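You operate a simulated robot arm through the tools that you are given. There is no shell and no other tool. Be economical: measure what you need, move in short steps, check, and stop when the job is done.

You run a simulated robot arm. Do the job below in one go: nothing can be reset, and whatever is moved stays where it is left.

TASK
Tilt the stand to mark 2, lock it, then fill the open green box from the tray on it.
Fine: eggs point down.

Only the result counts: the job must be done as asked and must still hold three seconds after the hand-in. Knocking over, shifting, dropping, spilling or breaking anything else fails it.

THE ROBOT
A 7-joint arm with a fingered hand on a trunk, on a base that drives. Base frame: it is fixed to the floor where the robot stands at the start and does not move with it; the origin is under the middle of the robot, x ahead of it, y to its left, z up; the surface under the hand at the start is at about z = 860. Units: mm, degrees, N and s.
Its first joint turns from -166.0 to 166.0 degrees. Places, roughly: green box (16x11x6 cm) [600, -400, 900]; red ball lever [600, -200, 800]; yellow handle [700, 0, 800]. Payload 3.7 kg.
The TCP is the grasp point between the finger pads, 25 mm short of the fingertips. In the tool frame z runs along the fingers and y along their closing line. Largest opening 88 mm; the body of the gripper starts 29 mm behind the TCP. The gripper is a hand of 5 fingers: y runs from the thumb to the fingers, the wrist lies at [-13, -106, -174] in the tool frame, and closing takes about 1.5 s.
Orientation is told as [roll, pitch, yaw] about the base's x, y, z axes, in that order, counted from this pose: with the fingers straight down and the wrist toward the robot, the tool's x, y and z point along [0, 1, 0], [1, 0, 0] and [0, 0, -1] of the base frame.

THE INTERFACE
- The arm moves only by the tool servo_tool. Its argument "increments" is a list of rows, each a list of 2 entries, a list of its own where there are three numbers: the shift along the tool's x, y, z in units of 25 mm (1.0 is 25 mm), then the turn, a rotation vector about the tool's x, y, z in units of 8 degrees (1.0 is 8 degrees). In form: [[[x, y, z], [wx, wy, wz]], ...]. A call has 1 to 12 rows; each row shifts and turns the commanded pose from where the row before left it, along the tool's axes as they then stand. "fingers" is the finger opening in mm, from 0 to 88, set as the call begins (left out, the last holds). A call with a number of a shift or a turn outside -1 to 1 is refused whole. Rows are played at 5 a second. More than 50 mm and 8.6 degrees between two rows, or a gripper value outside its range, and nothing of the call is played. Where a pose cannot be reached the arm comes as near as it can. A force on the tool above 90 N (or 10 N above the force at the start of the call, whichever is more), or a blocked arm, ends the call early, and 0.2 s more pass. The fingers move at their own pace (about 108 mm/s each) and stop on an object; they squeeze with about 28 N. The grip force told is the motor's: it shows also when the fingers shut on nothing. Time passes only in rows, and 0.2 s behind the last, so rows that do not move let the fingers close. It gives the time, the measured TCP pose, the force on the tool (base axes), the opening and the grip force at its end, in the units of the frame above (readings bear some noise), with the torque about the TCP (base axes, N m) and any sound that the robot's microphone picked up, and new pictures: "views" is both (left out), scene, wrist or none.
- Cameras (640 x 400 px; columns grow to the right, rows downward): "scene" is now at [163.8, 159.9, 1299.8]; the picture's right is [-0.72, -0.69, 0.00], its down [-0.31, 0.33, -0.89] and it looks along [0.62, -0.64, -0.45] (base axes); focal length 248 px, centre (320, 200). "wrist" rides on the gripper at [59, -79, -105] in the tool frame; the picture's right is [-0.73, 0.32, -0.61], its down [-0.62, -0.68, 0.38] and it looks along [-0.29, 0.66, 0.70] (tool axes); focal length 234 px, centre (320, 200).
- steer(legs): drives the robot by 1 to 6 legs, each [ahead, left, turn to the left] in mm, mm and degrees, along the robot's own axes; the way and the turn of a leg run together, so that a leg with both is an arc; at most 1500 mm and 180 degrees a leg. The arm and the cameras ride along, it lands a little off, and it stops where it bumps. It gives what a move gives, and a new picture of the scene camera.
- move_fingers(index, middle, ring, little, thumb_bend, thumb_turn): sets how far each is bent, from 0 (flat) to 1 (curled in); at 0.3 the hand is open as for a grip, at 0.7 the pads meet at the TCP. One left out holds its place. A second passes; each finger stops where it meets its share of the squeeze, and holds until it gets a number again. A gripper value or a shape takes the hand back. It gives what a move gives, with no picture; readings hold the bend of each and the force on index, middle, ring, little, thumb and palm. thumb_turn goes from beside the hand (0) to across from the fingers (1), as for a grip.
- grasp_type(shape): the hand has 5 fingers and takes this shape, open, in about a second: jaw (thumb against the fingers, like two jaws); tri (thumb and two fingers); tip (a fingertip pinch); poke (one finger out to press); point (the index stretched); flat (the hand flat); cup (the hand cupped); fist (a fist). The gripper value then closes the fingers along that shape, each until it touches; the sizes above hold for jaw. It gives what a move gives, with no picture.
- aim_head(pan, tilt): turns the head with the scene camera to pan (to the left, within 120 degrees either way) and tilt (down, from -29 to 69), counted from straight ahead of the robot. It gives what a move gives, and a new picture of the scene camera.
- point_at(camera, pixels): for up to 12 pixels [column, row] of the newest picture of that camera ("zoom" is the newest enlarged one), the place [x, y, z] in the base frame of the surface seen there, good to about 3 mm. The clock stands still meanwhile.
- close_up(camera, box): a new picture of the part [left, top, right, bottom] of that camera's present view, enlarged. The clock stands still meanwhile.
- close_job(): hands the job in; it is judged then, once.

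Go step by step. Measure first, check grasps and placings, and put right what went wrong. The budget is 80 turns and 260 pictures, counting those below and the enlarged ones. Unless the task says otherwise, let go and move clear before handing in, and close with one line.

The tools are called as a command line: name --argument value ..., lists and objects as JSON in quotes. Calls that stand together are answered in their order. servo_tool: Moves the arm, as the interface text tells. Its arguments: {"type":"object","properties":{"increments":{"type":"array","items":{"type":"array"}},"fingers":{"type":"number"},"views":{"type":"string","enum":["both","scene","wrist","none"]}},"required":["increments"]} The other tools are called the same way: grasp_type (shape) gives the hand a shape; move_fingers (index, middle, ring, little, thumb_bend, thumb_turn) moves the fingers one by one; steer (legs) drives the base; aim_head (pan, tilt) turns the head that bears the scene camera; point_at (camera, pixels) gives the place of the surface under pixels of a picture; close_up (camera, box) takes an enlarged picture of a part of a camera's view; close_job () hands the job in.

At the start:

```text
time_s: 0.0
eef_pos: [677.8, -388.5, 1196.0]
ee_rot: [0.0, 0.1, 0.0]
ft_force: [0.0, -0.2, 0.6]
moment: [-0.03, -0.01, 0.01]
finger_gap: 87.6
grasp_force: 0.2
shape: jaw
bend: [0.3, 0.3, 0.3, 0.3, 0.3, 0.98]
finger forces: [0.0, 0.0, 0.1, 0.1, 0.0, 0.0]
robot x, y, heading: [0.0, 0.0, -0.0]
head pan, tilt: [-46.0, 26.9]
```

scene: 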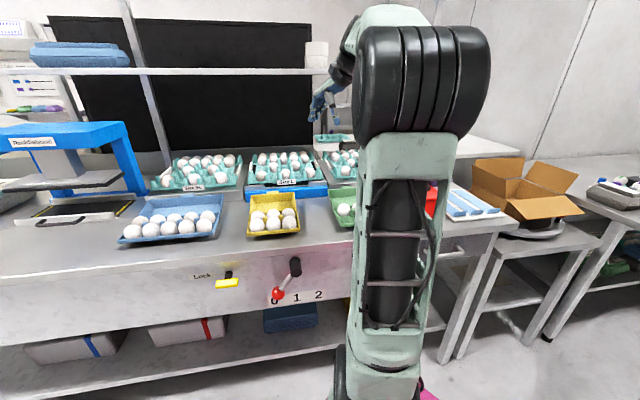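
wrist: 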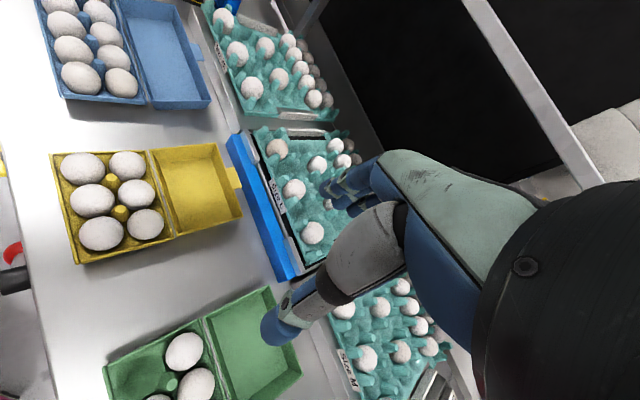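

The scene picture shows the lever with a red ball (278,294), marks 0 1 2, and the yellow lock (228,283). The wrist view shows the green box at (180,370) with some eggs in it. I'll enlarge these first.

close_up --camera "scene" --box '[180, 240, 360, 350]'

close_up --camera "wrist" --box '[60, 200, 460, 400]'

point_at --camera "scene" --pixels '[[278, 294], [295, 267], [228, 283], [229, 274], [273, 301], [296, 298], [318, 295], [286, 190], [343, 208], [340, 222], [250, 290]]'

point_at --camera "wrist" --pixels '[[183, 350], [196, 384], [157, 397], [250, 345], [107, 365], [270, 290], [277, 149], [294, 188], [312, 232], [318, 165], [366, 358], [262, 215]]'

```text
3.56 times, centred on (270, 295) of scene
```

zoom: 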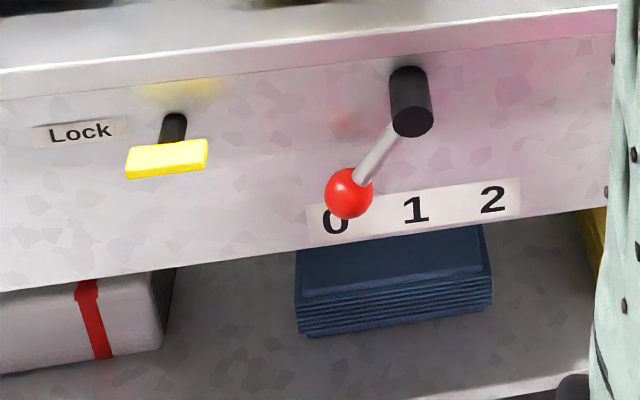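

```text
1.60 times, centred on (260, 300) of wrist
```

zoom: 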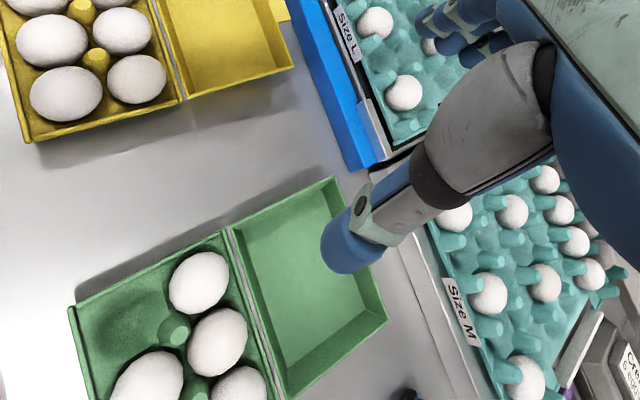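

```text
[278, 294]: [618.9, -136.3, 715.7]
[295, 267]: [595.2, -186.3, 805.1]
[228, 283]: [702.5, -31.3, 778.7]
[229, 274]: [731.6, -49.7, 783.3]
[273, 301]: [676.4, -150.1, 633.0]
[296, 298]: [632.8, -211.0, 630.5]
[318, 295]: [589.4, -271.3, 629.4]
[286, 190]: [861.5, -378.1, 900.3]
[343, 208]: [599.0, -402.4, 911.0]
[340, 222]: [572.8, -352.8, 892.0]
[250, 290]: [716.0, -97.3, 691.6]
```

```text
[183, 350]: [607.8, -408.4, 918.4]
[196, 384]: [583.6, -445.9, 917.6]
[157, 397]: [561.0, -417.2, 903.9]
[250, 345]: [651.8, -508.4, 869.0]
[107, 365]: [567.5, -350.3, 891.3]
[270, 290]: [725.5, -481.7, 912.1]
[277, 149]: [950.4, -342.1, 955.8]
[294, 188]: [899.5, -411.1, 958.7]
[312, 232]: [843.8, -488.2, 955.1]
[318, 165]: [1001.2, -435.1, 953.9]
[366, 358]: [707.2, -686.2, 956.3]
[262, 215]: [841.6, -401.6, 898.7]
```

The panel runs diagonally, with its outward normal about (-0.81, 0.58). The lever is at 0 and the hub is above mark 1. Before driving I'll look around with the head, checking the floor and right side, since a pink thing shows at (430,395).

aim_head --pan -36 --tilt 60

aim_head --pan -85 --tilt 45

```text
time_s: 1.0
eef_pos: [677.5, -389.2, 1197.0]
ee_rot: [0.0, 0.0, 0.0]
ft_force: [-0.6, -0.5, 0.0]
moment: [-0.01, -0.03, -0.01]
finger_gap: 87.7
grasp_force: 0.0
shape: jaw
bend: [0.3, 0.3, 0.3, 0.3, 0.3, 0.98]
finger forces: [0.1, 0.1, 0.0, 0.1, 0.0, 0.1]
robot x, y, heading: [1.5, -0.6, -0.1]
head pan, tilt: [-36.0, 60.0]
```

scene: 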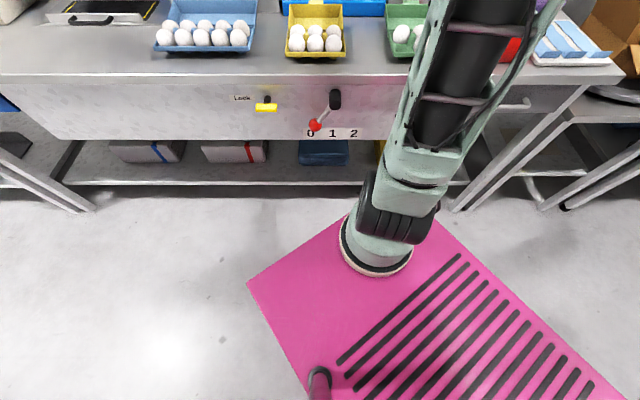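

```text
time_s: 2.2
eef_pos: [677.3, -389.0, 1195.9]
ee_rot: [0.0, 0.0, 0.0]
ft_force: [0.7, -1.2, 0.0]
moment: [0.0, 0.02, 0.0]
finger_gap: 87.8
grasp_force: 0.2
shape: jaw
bend: [0.3, 0.3, 0.3, 0.3, 0.3, 0.98]
finger forces: [0.1, 0.0, 0.0, 0.0, 0.0, 0.0]
robot x, y, heading: [-3.4, -1.9, 0.2]
head pan, tilt: [-85.0, 45.0]
```

scene: 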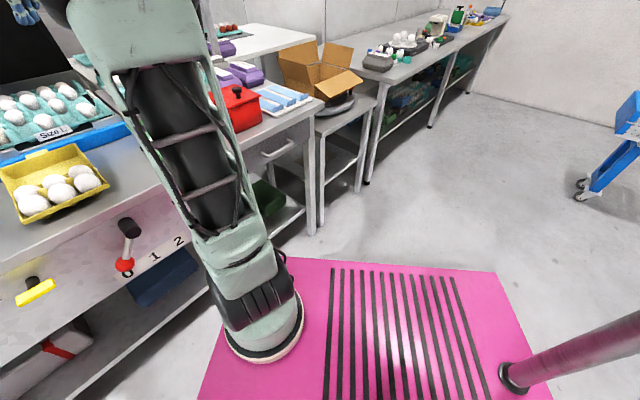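

The pink plate is the robot base, with the arm on it and the camera on a pole. I'll measure the base and its clearance to the bench.

point_at --camera "scene" --pixels '[[275, 352], [497, 275], [205, 385], [320, 262], [514, 378], [195, 310], [310, 225], [125, 265], [130, 228]]'

aim_head --pan -30 --tilt 35

```text
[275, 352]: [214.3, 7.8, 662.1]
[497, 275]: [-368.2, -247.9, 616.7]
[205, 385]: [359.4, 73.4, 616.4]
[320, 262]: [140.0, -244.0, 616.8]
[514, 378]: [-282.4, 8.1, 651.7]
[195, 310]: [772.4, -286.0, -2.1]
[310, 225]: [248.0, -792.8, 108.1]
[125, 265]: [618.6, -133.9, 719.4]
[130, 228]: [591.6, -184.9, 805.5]
```

```text
time_s: 3.4
eef_pos: [677.4, -389.5, 1195.5]
ee_rot: [0.0, -0.1, 0.0]
ft_force: [0.1, 0.3, -0.4]
moment: [0.01, 0.0, -0.02]
finger_gap: 87.9
grasp_force: 0.1
shape: jaw
bend: [0.3, 0.3, 0.3, 0.3, 0.3, 0.98]
finger forces: [0.0, 0.0, 0.1, 0.0, 0.0, 0.1]
robot x, y, heading: [1.7, -1.6, 0.3]
head pan, tilt: [-30.0, 35.0]
```

scene: 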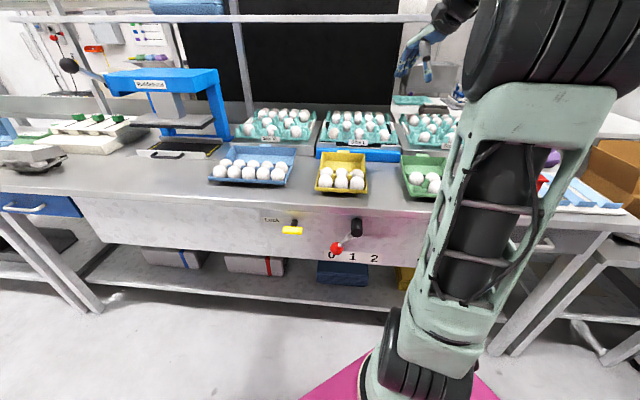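

The arm is mounted at about (214,0) on a cart-like base, which is cramped for work on the front panel. I'll back off 200 mm, shape the hand to poke, and bring it round in front of the panel.

steer --legs '[[-200, 0, 0]]'

grasp_type --shape "poke"

servo_tool --increments '[[[0, -1, 0], [0, 0, 0.9]], [[0, -1, 0], [0, 0, 0.9]], [[0, -1, 0], [0, 0, 0.9]], [[0, -1, 0], [0, 0, 0.9]], [[0, -1, 0], [0, 0, 0.9]], [[1, 0, 1], [0, 0, 0]], [[1, 0, 1], [0, 0, 0]], [[1, 0, 1], [0, 0, 0]], [[1, 0, 1], [0, 0, 0]], [[1, 0, 1], [0, 0, 0]], [[1, 0, 1], [0, 0, 0]], [[1, 0, 1], [0, 0, 0]]]'

```text
time_s: 5.0
eef_pos: [478.0, -387.5, 1196.3]
ee_rot: [0.0, 0.1, 0.1]
ft_force: [1.5, 0.0, -0.3]
moment: [-0.02, 0.0, -0.01]
finger_gap: 87.3
grasp_force: 0.0
shape: jaw
bend: [0.3, 0.3, 0.3, 0.3, 0.3, 0.98]
finger forces: [0.0, 0.0, 0.0, 0.0, 0.0, 0.0]
robot x, y, heading: [-202.6, -0.6, 0.2]
head pan, tilt: [-30.0, 35.0]
```

scene: 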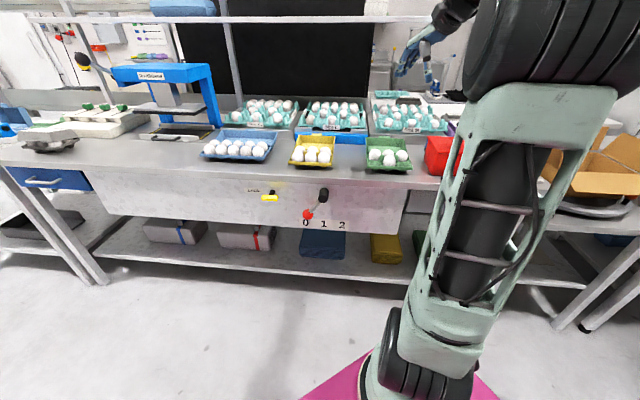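

```text
time_s: 5.9
eef_pos: [477.4, -387.8, 1197.1]
ee_rot: [0.0, 0.0, 0.2]
ft_force: [0.2, -1.0, 0.3]
moment: [-0.03, -0.02, 0.0]
finger_gap: 0.1
grasp_force: 0.1
shape: poke
bend: [0.7, 0.7, 0.99, 0.99, 1.0, 1.0]
finger forces: [0.1, 0.0, 0.0, 0.2, 0.1, 0.1]
robot x, y, heading: [-201.4, -4.8, 0.5]
head pan, tilt: [-30.0, 35.0]
```

```text
time_s: 8.5
eef_pos: [458.8, -216.0, 1021.3]
ee_rot: [0.0, -0.1, -35.9]
ft_force: [0.1, 0.0, -0.3]
moment: [-0.01, -0.02, 0.01]
finger_gap: 0.2
grasp_force: 0.0
shape: poke
bend: [0.7, 0.7, 0.99, 0.99, 1.0, 1.0]
finger forces: [0.0, 0.0, 0.0, 0.0, 0.0, 0.0]
robot x, y, heading: [-197.2, -1.1, 0.1]
head pan, tilt: [-30.0, 35.0]
```

scene: 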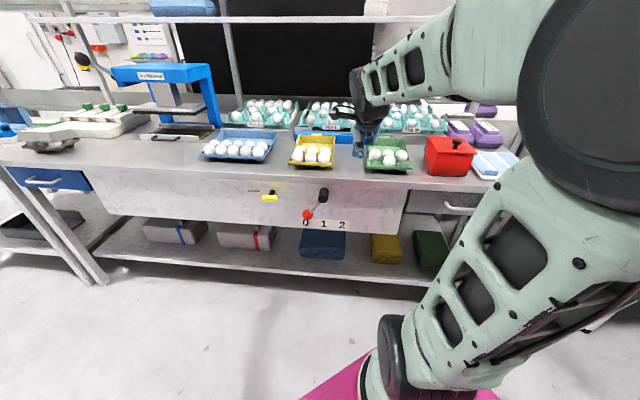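
wrist: 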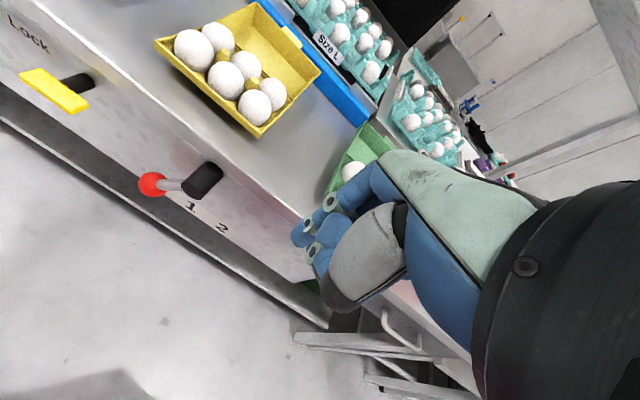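

The wrist view now shows the lever ball at (152,185), the hub at (205,180) and the lock bar at (55,90). I'll measure them and carry on leftward.

point_at --camera "wrist" --pixels '[[152, 185], [203, 181], [55, 90], [75, 82], [25, 75], [85, 105], [190, 207], [222, 228]]'

servo_tool --increments '[[[1, -0.5, 0.4], [-0.5, 0, 0]], [[1, -0.5, 0.4], [-0.5, 0, 0]], [[1, 0, 0.4], [-0.5, 0, 0]], [[1, 0, 0.4], [-0.5, 0, 0]], [[1, 0, 0.4], [-0.5, 0, 0]], [[1, 0, 0.4], [-0.5, 0, 0]], [[1, 0, 0.4], [-0.5, 0, 0]], [[1, 0, 0.4], [-0.5, 0, 0]]]'

```text
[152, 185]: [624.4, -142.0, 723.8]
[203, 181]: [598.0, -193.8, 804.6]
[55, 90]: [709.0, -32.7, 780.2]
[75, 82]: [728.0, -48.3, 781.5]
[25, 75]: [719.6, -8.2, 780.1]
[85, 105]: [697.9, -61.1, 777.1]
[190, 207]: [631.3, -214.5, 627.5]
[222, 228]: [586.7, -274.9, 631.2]
```

```text
time_s: 10.3
eef_pos: [571.9, -49.4, 944.1]
ee_rot: [0.1, -32.0, -36.0]
ft_force: [0.1, 0.8, 0.1]
moment: [0.01, 0.02, 0.0]
finger_gap: 0.0
grasp_force: 0.1
shape: poke
bend: [0.7, 0.7, 0.99, 0.99, 1.0, 1.0]
finger forces: [0.0, 0.0, 0.0, 0.1, 0.1, 0.0]
robot x, y, heading: [-201.5, -1.1, 0.2]
head pan, tilt: [-30.0, 35.0]
```

scene: 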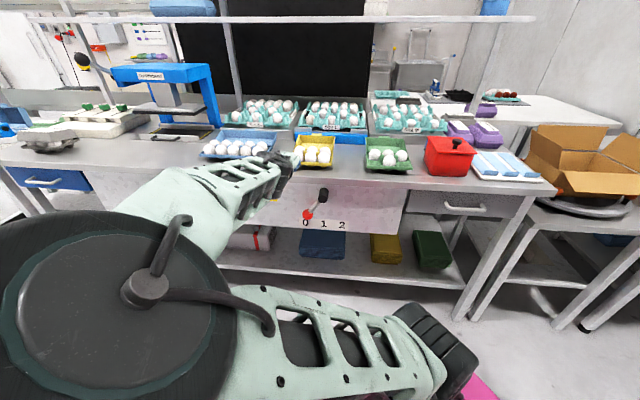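
wrist: 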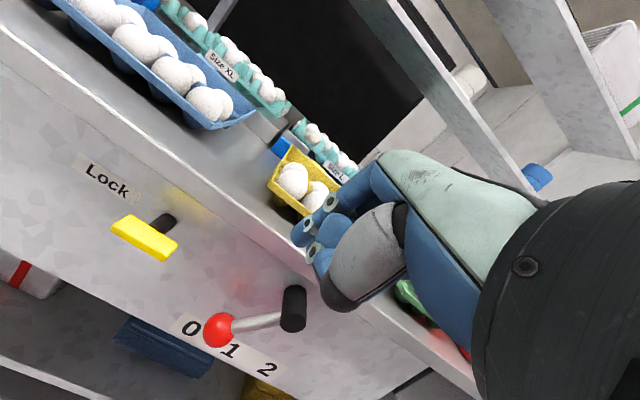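

I'll zoom on the hand to see where the poking fingertips sit relative to the TCP.

close_up --camera "wrist" --box '[220, 140, 460, 340]'

point_at --camera "wrist" --pixels '[[300, 232], [318, 268], [332, 203], [315, 250], [345, 300], [370, 180], [300, 240], [325, 258]]'

```text
2.00 times, centred on (340, 240) of wrist
```

zoom: 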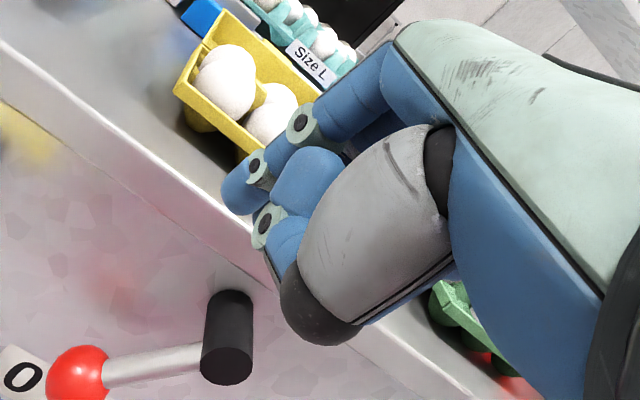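

```text
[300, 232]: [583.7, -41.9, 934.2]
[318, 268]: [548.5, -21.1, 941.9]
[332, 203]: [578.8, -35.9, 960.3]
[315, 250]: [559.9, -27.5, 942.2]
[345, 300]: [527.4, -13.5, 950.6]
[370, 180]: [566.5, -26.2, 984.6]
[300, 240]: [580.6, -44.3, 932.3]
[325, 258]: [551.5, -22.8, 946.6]
```

The fingertips sit about 11–20 mm past the TCP, with the index at +x. I'll tilt the hand further (fingers near horizontal) and lower it in front of the panel, left of the ball.

servo_tool --increments '[[[0, 0, 0], [-0.9, 0, 0]], [[0, 0, 0], [-0.9, 0, 0]], [[0, 0, 0], [-0.9, 0, 0]], [[0, 0, 0], [-0.9, 0, 0]], [[0, 0, 0], [-0.9, 0, 0]], [[0, 0, 0], [-0.9, 0, 0]], [[0.1, -0.95, 0.288], [0, 0, 0]], [[0.1, -0.95, 0.288], [0, 0, 0]], [[0.1, -0.95, 0.288], [0, 0, 0]], [[0.1, -0.95, 0.288], [0, 0, 0]], [[0.1, -0.95, 0.288], [0, 0, 0]]]'

```text
time_s: 12.7
eef_pos: [582.3, -41.9, 819.0]
ee_rot: [0.0, -75.2, -35.9]
ft_force: [-0.1, 0.2, 0.2]
moment: [0.02, -0.02, -0.01]
finger_gap: 0.0
grasp_force: 0.0
shape: poke
bend: [0.7, 0.7, 0.99, 0.99, 1.0, 1.0]
finger forces: [0.0, 0.0, 0.1, 0.1, 0.0, 0.0]
robot x, y, heading: [-202.9, 0.7, 0.3]
head pan, tilt: [-30.0, 35.0]
```

scene: 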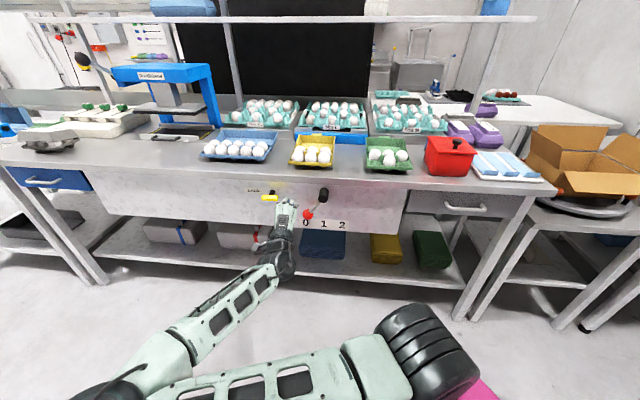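
wrist: 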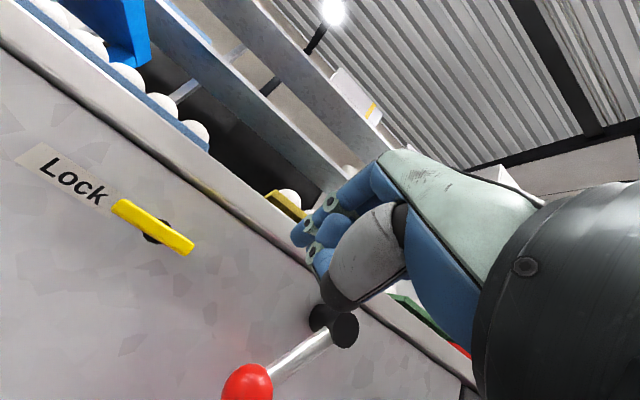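

Hand in the plane in front of the panel; now lower to ball height on its left and advance, checking before contact.

servo_tool --increments '[[[0.12, -0.947, 0.255], [0, 0, 0]], [[0.12, -0.947, 0.255], [0, 0, 0]], [[0.12, -0.947, 0.255], [0, 0, 0]], [[0.12, -0.947, 0.255], [0, 0, 0]], [[0, 0.24, 0.9], [0, 0, 0]], [[0, 0.24, 0.9], [0, 0, 0]], [[0, 0.24, 0.9], [0, 0, 0]]]'

close_up --camera "scene" --box '[230, 170, 390, 270]'

```text
time_s: 14.3
eef_pos: [646.8, -72.1, 721.6]
ee_rot: [0.1, -75.2, -35.9]
ft_force: [1.1, -0.5, -0.5]
moment: [0.0, 0.01, 0.03]
finger_gap: 0.2
grasp_force: 0.1
shape: poke
bend: [0.7, 0.7, 0.99, 0.99, 1.0, 1.0]
finger forces: [0.0, 0.1, 0.0, 0.0, 0.0, 0.0]
robot x, y, heading: [-201.6, 1.0, 0.2]
head pan, tilt: [-30.0, 35.0]
```

scene: 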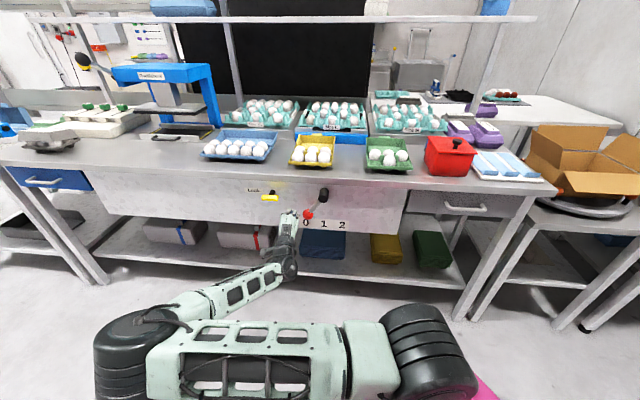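
wrist: 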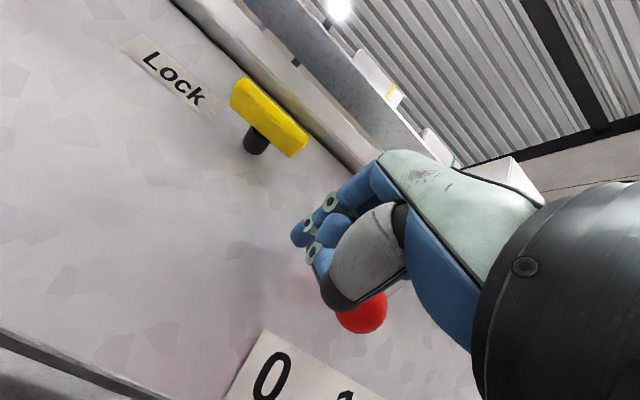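

```text
4.00 times, centred on (310, 220) of scene
```

zoom: 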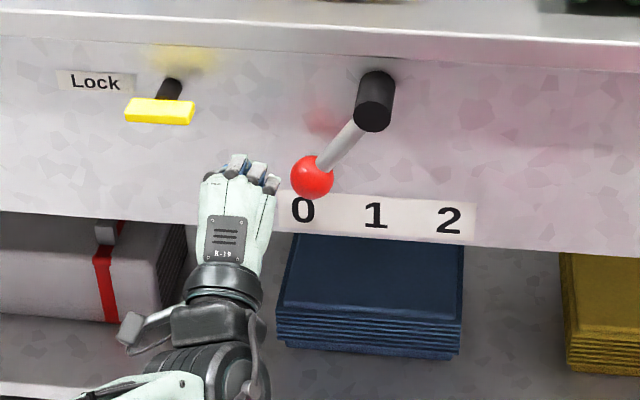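

The hand's right edge is just left of the ball. I'll shift slightly left, straighten ring and little to the same bend so the hand acts as a paddle, then advance.

servo_tool --increments '[[[0.7, 0, 0], [0, 0, 0]]]' --views "none"

move_fingers --index 0.65 --middle 0.65 --ring 0.65 --little 0.65

servo_tool --increments '[[[0, 0.24, 0.9], [0, 0, 0]]]'

close_up --camera "scene" --box '[230, 170, 390, 270]'

```text
time_s: 14.7
eef_pos: [656.9, -60.0, 721.1]
ee_rot: [0.1, -75.2, -35.9]
ft_force: [0.4, 0.3, 0.0]
moment: [0.02, 0.04, 0.02]
finger_gap: 0.0
grasp_force: 0.1
shape: poke
bend: [0.7, 0.7, 0.99, 0.99, 1.0, 1.0]
finger forces: [0.0, 0.1, 0.0, 0.0, 0.0, 0.1]
robot x, y, heading: [-201.8, 1.1, 0.0]
head pan, tilt: [-30.0, 35.0]
```

```text
time_s: 15.7
eef_pos: [655.9, -59.4, 721.9]
ee_rot: [0.1, -75.2, -35.9]
ft_force: [-0.3, 0.5, -0.8]
moment: [0.01, 0.01, 0.01]
finger_gap: 26.6
grasp_force: 0.1
shape: fingers
bend: [0.65, 0.65, 0.65, 0.65, 1.0, 1.0]
finger forces: [0.0, 0.1, 0.0, 0.0, 0.0, 0.0]
robot x, y, heading: [-201.1, -1.0, -0.3]
head pan, tilt: [-30.0, 35.0]
```

```text
time_s: 16.1
eef_pos: [675.3, -74.1, 720.1]
ee_rot: [-0.2, -75.2, -35.7]
ft_force: [-0.1, 0.5, 1.2]
moment: [-0.02, 0.02, 0.01]
finger_gap: 26.3
grasp_force: 0.1
shape: fingers
bend: [0.65, 0.65, 0.65, 0.65, 1.0, 1.0]
finger forces: [0.0, 0.0, 0.0, 0.0, 0.0, 0.1]
robot x, y, heading: [-200.0, -1.3, 0.3]
head pan, tilt: [-30.0, 35.0]
```

scene: 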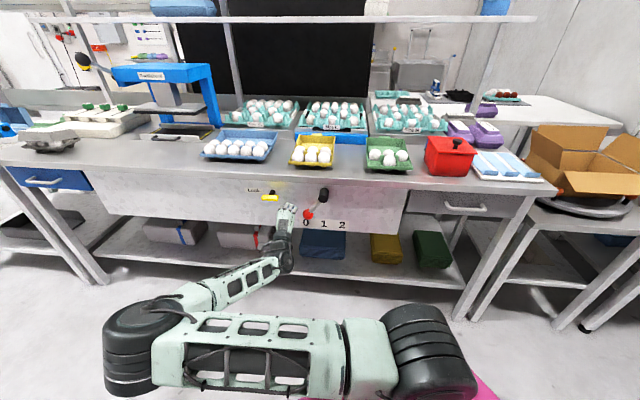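
wrist: 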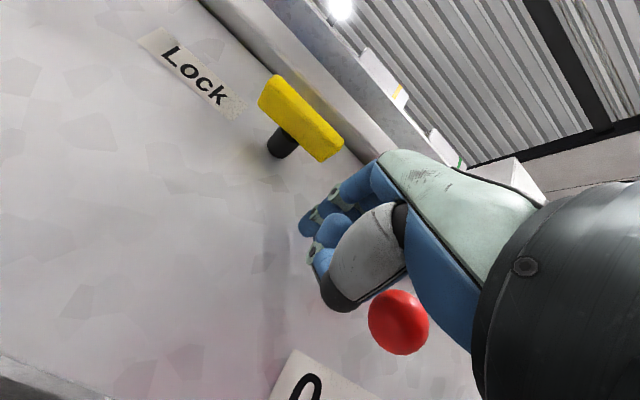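

```text
4.00 times, centred on (310, 220) of scene
```

zoom: 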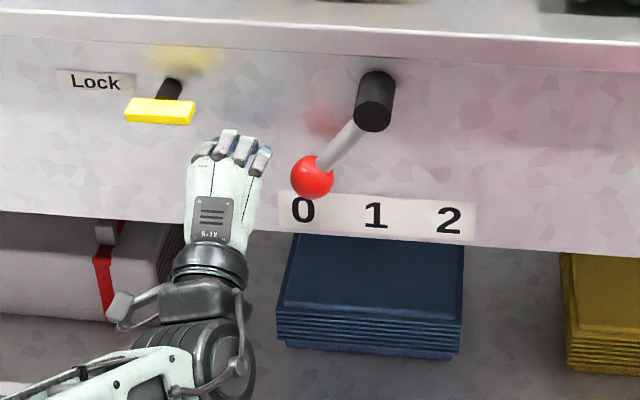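

Clear at s≈-333, n≈591. Now push right in steps.

servo_tool --increments '[[[-0.8, -0.15, 0.04], [0, 0, 0]], [[-0.8, -0.15, 0.04], [0, 0, 0]], [[-0.8, -0.15, 0.04], [0, 0, 0]], [[-0.8, -0.1, 0.02], [0, 0, 0]]]'

close_up --camera "scene" --box '[230, 170, 390, 270]'

```text
time_s: 17.1
eef_pos: [634.7, -130.8, 707.8]
ee_rot: [0.1, -75.4, -35.1]
ft_force: [49.3, 44.9, 29.7]
moment: [-1.67, 1.26, 0.72]
finger_gap: 27.2
grasp_force: 37.4
shape: fingers
bend: [0.64, 0.6, 0.52, 0.6, 1.0, 1.0]
finger forces: [3.7, 6.8, 29.3, 34.7, 0.9, 0.1]
robot x, y, heading: [-201.3, 2.0, 0.3]
head pan, tilt: [-30.0, 35.0]
```

scene: 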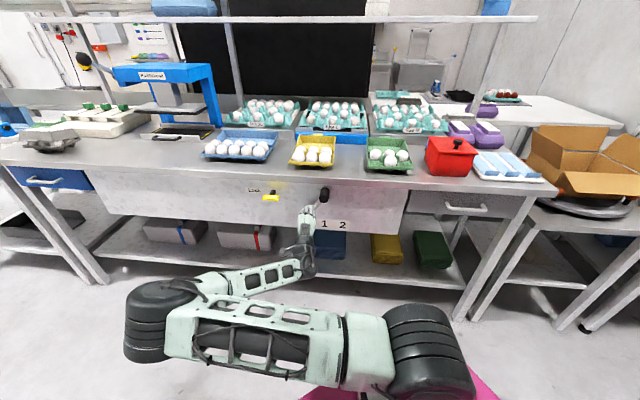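
wrist: 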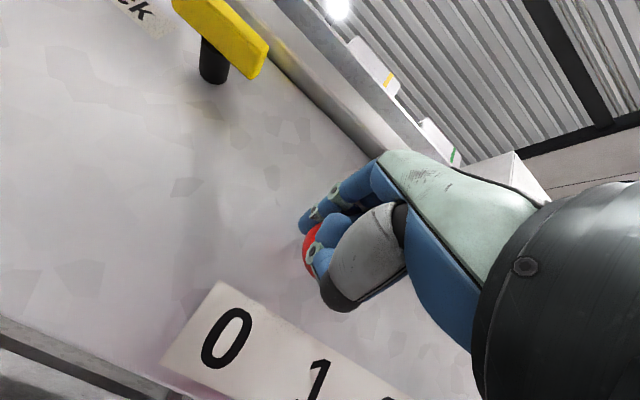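

```text
4.00 times, centred on (310, 220) of scene
```

zoom: 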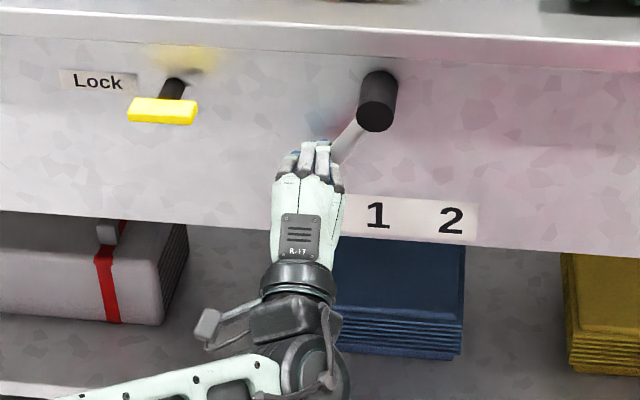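

The reaction is about 65 N leftward, and the ball now sits under the ring and little fingers. I'll wait a moment to see whether the lever creeps.

servo_tool --increments '[[[0, 0, 0], [0, 0, 0]], [[0, 0, 0], [0, 0, 0]], [[0, 0, 0], [0, 0, 0]], [[0, 0, 0], [0, 0, 0]]]' --views "none"

close_up --camera "wrist" --box '[220, 140, 460, 340]'

close_up --camera "scene" --box '[280, 180, 360, 230]'

```text
time_s: 18.1
eef_pos: [634.1, -132.0, 708.2]
ee_rot: [0.0, -75.7, -35.0]
ft_force: [53.6, 54.1, 34.3]
moment: [-1.9, 1.39, 0.76]
finger_gap: 27.9
grasp_force: 42.3
shape: fingers
bend: [0.63, 0.59, 0.52, 0.6, 1.0, 1.0]
finger forces: [5.4, 6.8, 32.6, 39.4, 1.4, 0.0]
robot x, y, heading: [-199.4, 0.0, 0.1]
head pan, tilt: [-30.0, 35.0]
```

```text
2.00 times, centred on (340, 240) of wrist
```

zoom: 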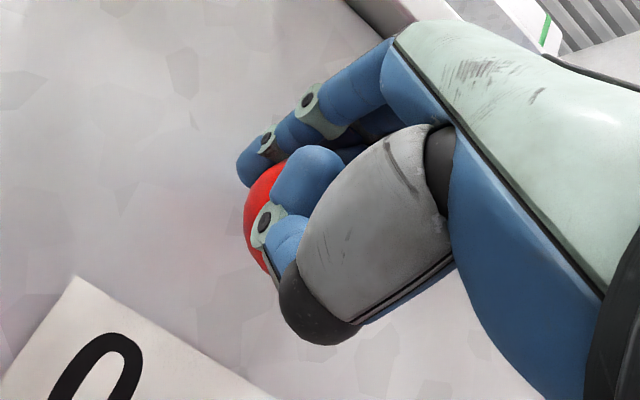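

```text
8.00 times, centred on (320, 205) of scene
```

zoom: 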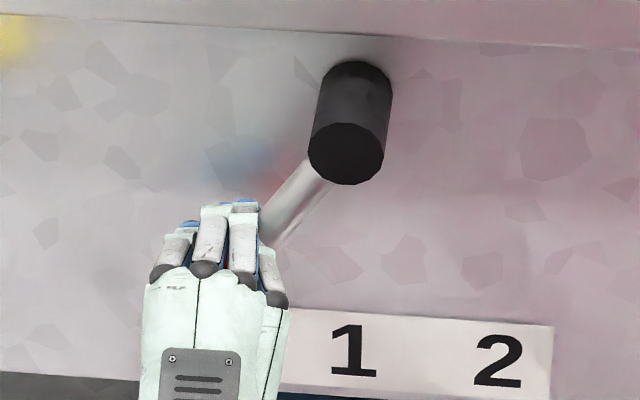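

The lever did not move under about 80 N, so it may still be locked (or need another action). I'll back off and examine the yellow handle.

servo_tool --increments '[[[0.5, 0, 0], [0, 0, 0]], [[0.3, 0, -0.8], [0, 0, 0]], [[0.5, -0.2, -0.9], [0, 0, 0]], [[0.8, -0.2, -0.9], [0, 0, 0]]]'

close_up --camera "scene" --box '[240, 170, 360, 245]'

```text
time_s: 19.1
eef_pos: [606.7, -57.9, 712.7]
ee_rot: [0.0, -75.2, -35.9]
ft_force: [0.2, 0.0, 0.2]
moment: [0.02, 0.01, 0.0]
finger_gap: 26.8
grasp_force: 0.1
shape: fingers
bend: [0.65, 0.65, 0.65, 0.65, 1.0, 1.0]
finger forces: [0.0, 0.0, 0.0, 0.0, 0.0, 0.0]
robot x, y, heading: [-201.8, -3.4, 0.1]
head pan, tilt: [-30.0, 35.0]
```

scene: 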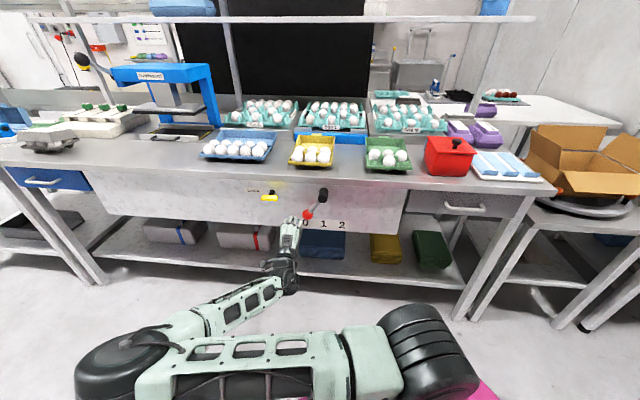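
wrist: 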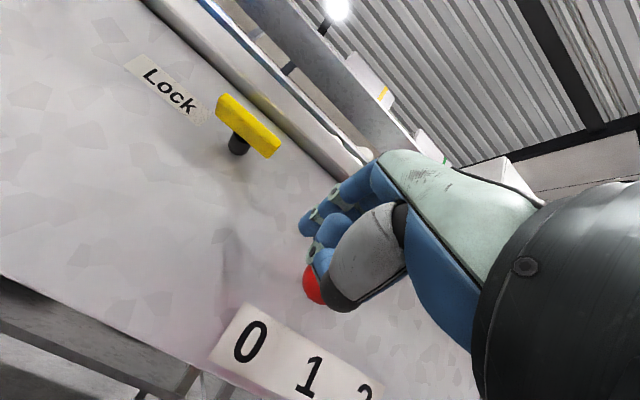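

```text
5.33 times, centred on (300, 208) of scene
```

zoom: 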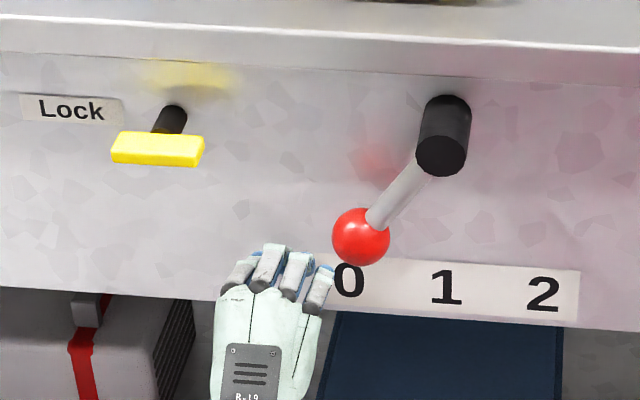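

The handle is a T-bar on a shaft, its bar lying in line with the "Lock" label. I'll go level with it in jaw shape so I can grip the bar and feel which way it turns.

servo_tool --increments '[[[0.3, 0, -1], [0, 0, 0]], [[0.3, 0, -1], [-0.93, 0, 0]], [[0, 0, 0], [-0.93, 0, 0]], [[0.85, 0.88, 0], [0, 0, 0]], [[0.85, 0.88, 0], [0, 0, 0]], [[0.85, 0.88, 0], [0, 0, 0]]]' --views "none"

grasp_type --shape "jaw"

servo_tool --increments '[[[0, 0, 0], [0, 0, 0]]]'

close_up --camera "scene" --box '[230, 170, 350, 245]'

```text
time_s: 20.5
eef_pos: [615.6, 35.0, 794.1]
ee_rot: [174.1, -89.9, 150.0]
ft_force: [-0.7, -0.3, -0.2]
moment: [-0.02, 0.01, -0.02]
finger_gap: 26.7
grasp_force: 0.1
shape: fingers
bend: [0.65, 0.65, 0.65, 0.65, 1.0, 1.0]
finger forces: [0.0, 0.1, 0.0, 0.0, 0.1, 0.0]
robot x, y, heading: [-198.1, -0.4, 0.1]
head pan, tilt: [-30.0, 35.0]
```

```text
time_s: 21.4
eef_pos: [616.5, 34.0, 792.5]
ee_rot: [-179.9, -89.9, 144.1]
ft_force: [0.3, 0.6, -0.6]
moment: [0.01, -0.04, -0.01]
finger_gap: 87.6
grasp_force: 0.1
shape: jaw
bend: [0.3, 0.3, 0.3, 0.3, 0.3, 0.98]
finger forces: [0.0, 0.1, 0.0, 0.0, 0.0, 0.1]
robot x, y, heading: [-200.7, -2.8, 0.3]
head pan, tilt: [-30.0, 35.0]
```

```text
time_s: 21.8
eef_pos: [615.5, 34.7, 793.4]
ee_rot: [179.7, -89.9, 144.4]
ft_force: [-0.4, 0.6, 0.3]
moment: [-0.05, 0.02, 0.0]
finger_gap: 87.6
grasp_force: 0.0
shape: jaw
bend: [0.3, 0.3, 0.3, 0.3, 0.3, 0.98]
finger forces: [0.0, 0.0, 0.1, 0.0, 0.0, 0.1]
robot x, y, heading: [-202.2, 0.3, 0.3]
head pan, tilt: [-30.0, 35.0]
```

scene: 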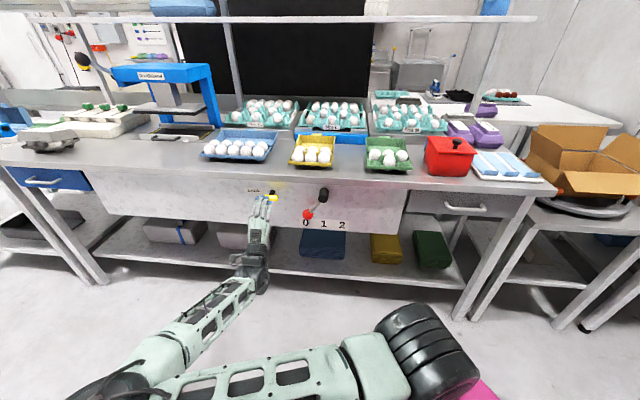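
wrist: 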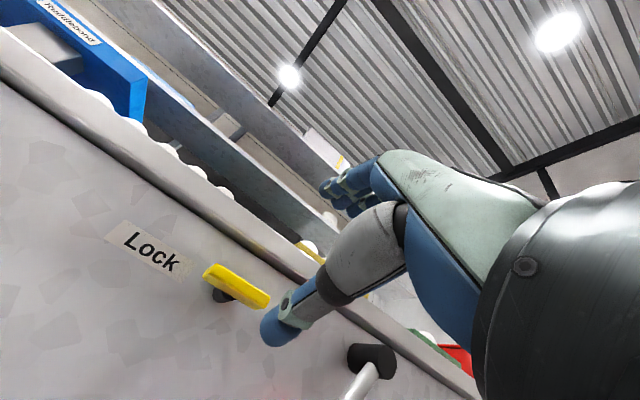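

```text
5.33 times, centred on (290, 208) of scene
```

zoom: 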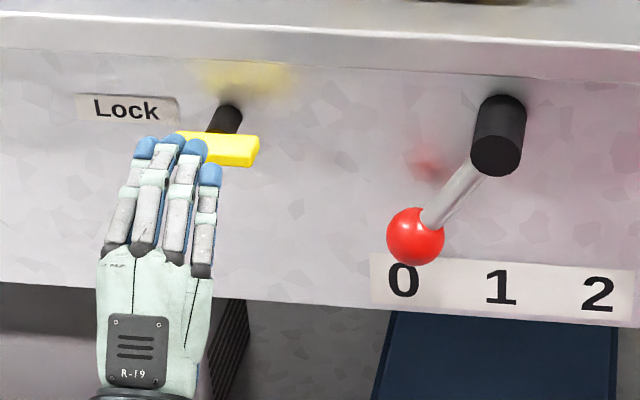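

Aligned at s≈-387. I'll measure the bar once more for the advance.

point_at --camera "wrist" --pixels '[[235, 285], [212, 272], [262, 300], [222, 296], [235, 278], [236, 294]]'

servo_tool --increments '[[[0, -0.3, 0.9], [0, 0, 0]], [[0, -0.27, 0.9], [0, 0, 0]], [[0, 0, 0.9], [0, 0, 0]]]'

```text
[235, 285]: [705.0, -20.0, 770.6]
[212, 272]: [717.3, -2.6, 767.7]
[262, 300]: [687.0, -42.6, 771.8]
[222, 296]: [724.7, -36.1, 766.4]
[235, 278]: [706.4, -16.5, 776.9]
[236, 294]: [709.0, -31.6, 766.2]
```

```text
time_s: 22.6
eef_pos: [670.3, -4.2, 778.9]
ee_rot: [176.6, -89.9, 147.5]
ft_force: [0.2, -0.4, -0.3]
moment: [-0.01, 0.0, -0.03]
finger_gap: 87.9
grasp_force: 0.0
shape: jaw
bend: [0.3, 0.3, 0.3, 0.3, 0.3, 0.98]
finger forces: [0.0, 0.0, 0.0, 0.0, 0.0, 0.0]
robot x, y, heading: [-199.8, -0.1, 0.1]
head pan, tilt: [-30.0, 35.0]
```

scene: 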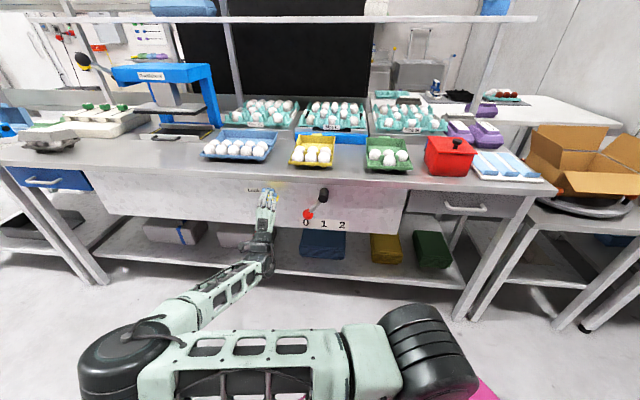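
wrist: 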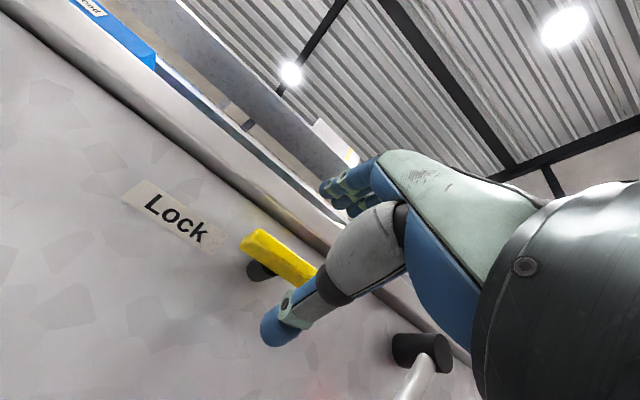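

Bar front is at n≈584, centred at s≈-388 and z≈774. I'll advance 45 mm and close.

servo_tool --increments '[[[0, -0.1, 0.9], [0, 0, 0]], [[0, -0.1, 0.9], [0, 0, 0]]]' --views "none"

servo_tool --increments '[[[0, 0, 0], [0, 0, 0]], [[0, 0, 0], [0, 0, 0]], [[0, 0, 0], [0, 0, 0]], [[0, 0, 0], [0, 0, 0]], [[0, 0, 0], [0, 0, 0]], [[0, 0, 0], [0, 0, 0]], [[0, 0, 0], [0, 0, 0]]]' --fingers 0

close_up --camera "scene" --box '[230, 170, 350, 245]'

```text
time_s: 23.2
eef_pos: [704.9, -28.5, 773.6]
ee_rot: [-169.7, -89.9, 134.1]
ft_force: [-0.4, 0.4, 0.3]
moment: [0.02, 0.01, -0.01]
finger_gap: 87.7
grasp_force: 0.1
shape: jaw
bend: [0.3, 0.3, 0.3, 0.3, 0.3, 0.98]
finger forces: [0.0, 0.1, 0.0, 0.1, 0.0, 0.0]
robot x, y, heading: [-201.2, -2.2, 0.2]
head pan, tilt: [-30.0, 35.0]
```

```text
time_s: 24.8
eef_pos: [705.1, -30.3, 773.2]
ee_rot: [-173.7, -89.9, 138.0]
ft_force: [2.7, -2.0, -2.2]
moment: [-0.08, 0.09, 0.0]
finger_gap: 12.2
grasp_force: 28.6
shape: jaw
bend: [0.73, 0.63, 0.63, 0.69, 0.74, 1.0]
finger forces: [13.1, 6.7, 3.2, 0.0, 24.5, 0.1]
robot x, y, heading: [-200.3, 1.4, 0.1]
head pan, tilt: [-30.0, 35.0]
```

scene: 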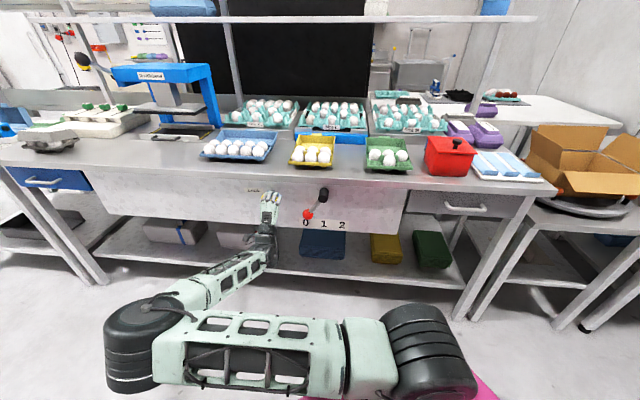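
wrist: 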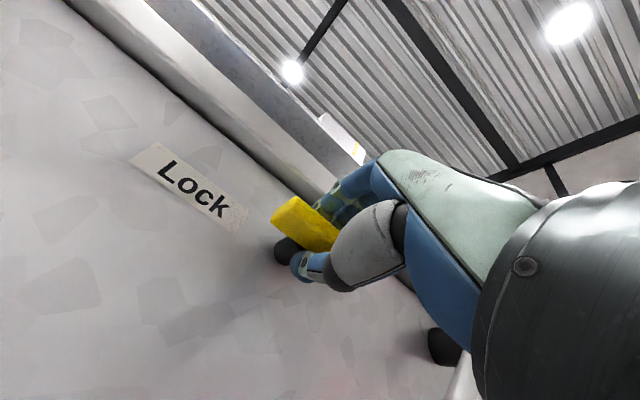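

```text
5.33 times, centred on (290, 208) of scene
```

zoom: 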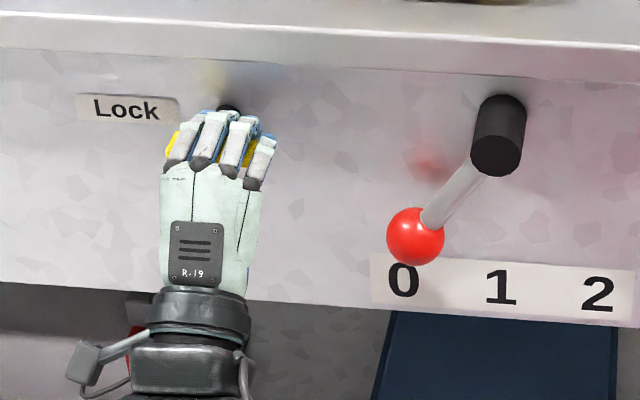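

The bar is gripped (12 mm gap, 28 N). I'll try a small clockwise turn and read the torque.

servo_tool --increments '[[[0, 0, 0], [0, 0, 0.8]], [[0, 0, 0], [0, 0, 0.8]], [[0, 0, 0], [0, 0, 0]]]' --views "wrist"

close_up --camera "scene" --box '[230, 170, 350, 245]'

```text
time_s: 25.6
eef_pos: [706.1, -29.2, 773.2]
ee_rot: [90.3, -77.1, -126.1]
ft_force: [12.8, 5.6, 4.5]
moment: [-0.31, 0.05, 0.22]
finger_gap: 12.3
grasp_force: 27.9
shape: jaw
bend: [0.73, 0.62, 0.56, 0.69, 0.74, 1.0]
finger forces: [13.8, 10.8, 5.1, 0.0, 23.4, 0.0]
robot x, y, heading: [-202.7, -5.1, 0.4]
head pan, tilt: [-30.0, 35.0]
```

wrist: 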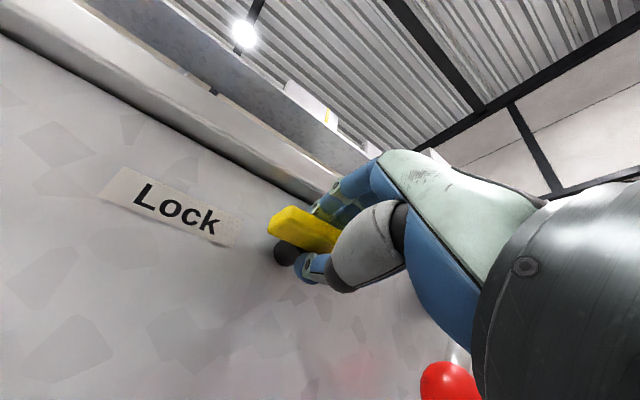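

```text
5.33 times, centred on (290, 208) of scene
```

zoom: 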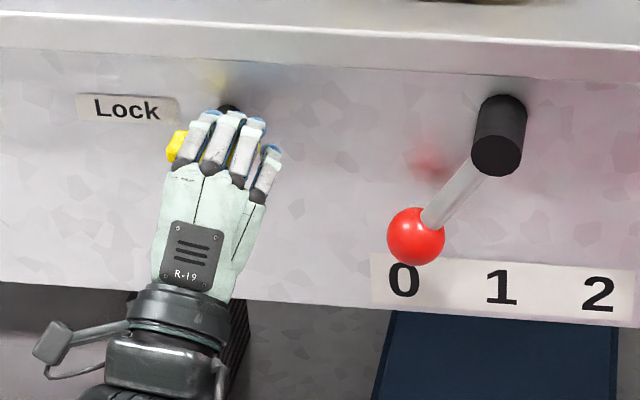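

The torque is small (~0.3 Nm) and the bar seems to come along. I'll continue clockwise.

servo_tool --increments '[[[0, 0, 0], [0, 0, 0.9]], [[0, 0, 0], [0, 0, 0.9]], [[0, 0, 0], [0, 0, 0.9]], [[0, 0, 0], [0, 0, 0.9]], [[0, 0, 0], [0, 0, 0]]]' --views "wrist"

close_up --camera "scene" --box '[230, 170, 350, 245]'

```text
time_s: 26.8
eef_pos: [704.5, -29.7, 775.5]
ee_rot: [90.3, -48.3, -126.1]
ft_force: [12.4, 17.3, 25.1]
moment: [-0.7, -0.2, 0.36]
finger_gap: 11.7
grasp_force: 27.8
shape: jaw
bend: [0.73, 0.59, 0.5, 0.69, 0.77, 1.0]
finger forces: [12.9, 27.8, 2.6, 0.0, 21.1, 0.1]
robot x, y, heading: [-200.7, -2.9, 0.3]
head pan, tilt: [-30.0, 35.0]
```

wrist: 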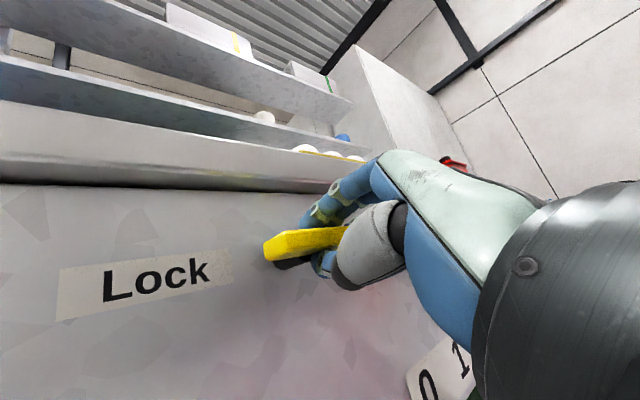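

```text
5.33 times, centred on (290, 208) of scene
```

zoom: 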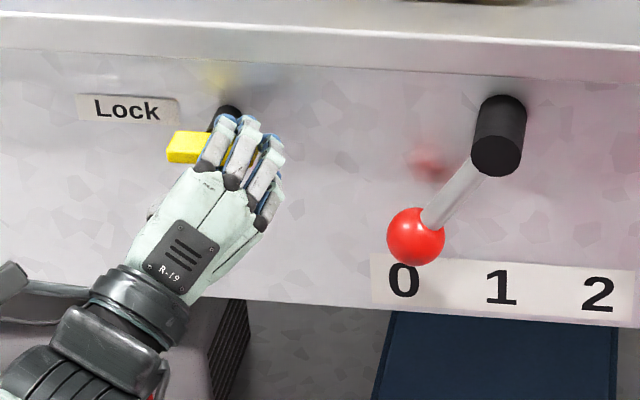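

The bar stays parallel to the label, so it doesn't turn clockwise and the fingers slipped. I'll turn back and then try counterclockwise.

servo_tool --increments '[[[0, 0, 0], [0, 0, -0.87]], [[0, 0, 0], [0, 0, -0.87]], [[0, 0, 0], [0, 0, -0.87]], [[0, 0, 0], [0, 0, -0.87]], [[0, 0, 0], [0, 0, -0.87]], [[0, 0, 0], [0, 0, -0.87]], [[0, 0, 0], [0, 0, 0]], [[0, 0, 0], [0, 0, -0.9]], [[0, 0, 0], [0, 0, -0.9]], [[0, 0, 0], [0, 0, -0.9]], [[0, 0, 0], [0, 0, 0]]]' --views "wrist"

close_up --camera "scene" --box '[230, 170, 350, 245]'

```text
time_s: 29.2
eef_pos: [705.0, -31.0, 774.6]
ee_rot: [-90.5, -68.2, 54.7]
ft_force: [-12.2, 3.6, 15.6]
moment: [-0.19, -0.38, -0.04]
finger_gap: 12.5
grasp_force: 28.3
shape: jaw
bend: [0.73, 0.6, 0.72, 0.69, 0.77, 1.0]
finger forces: [17.1, 13.7, 13.4, 0.1, 23.2, 0.1]
robot x, y, heading: [-205.1, 0.7, 0.0]
head pan, tilt: [-30.0, 35.0]
```

wrist: 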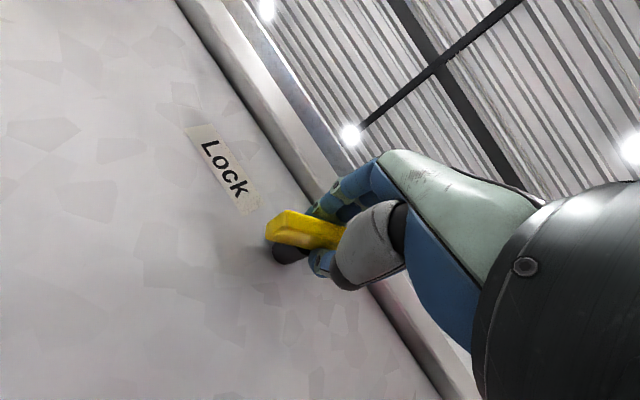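

```text
5.33 times, centred on (290, 208) of scene
```

zoom: 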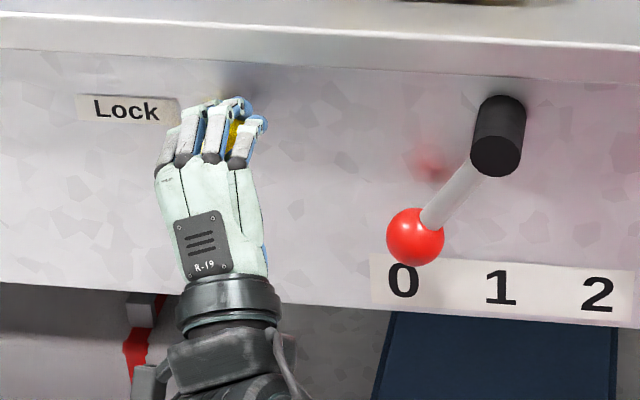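

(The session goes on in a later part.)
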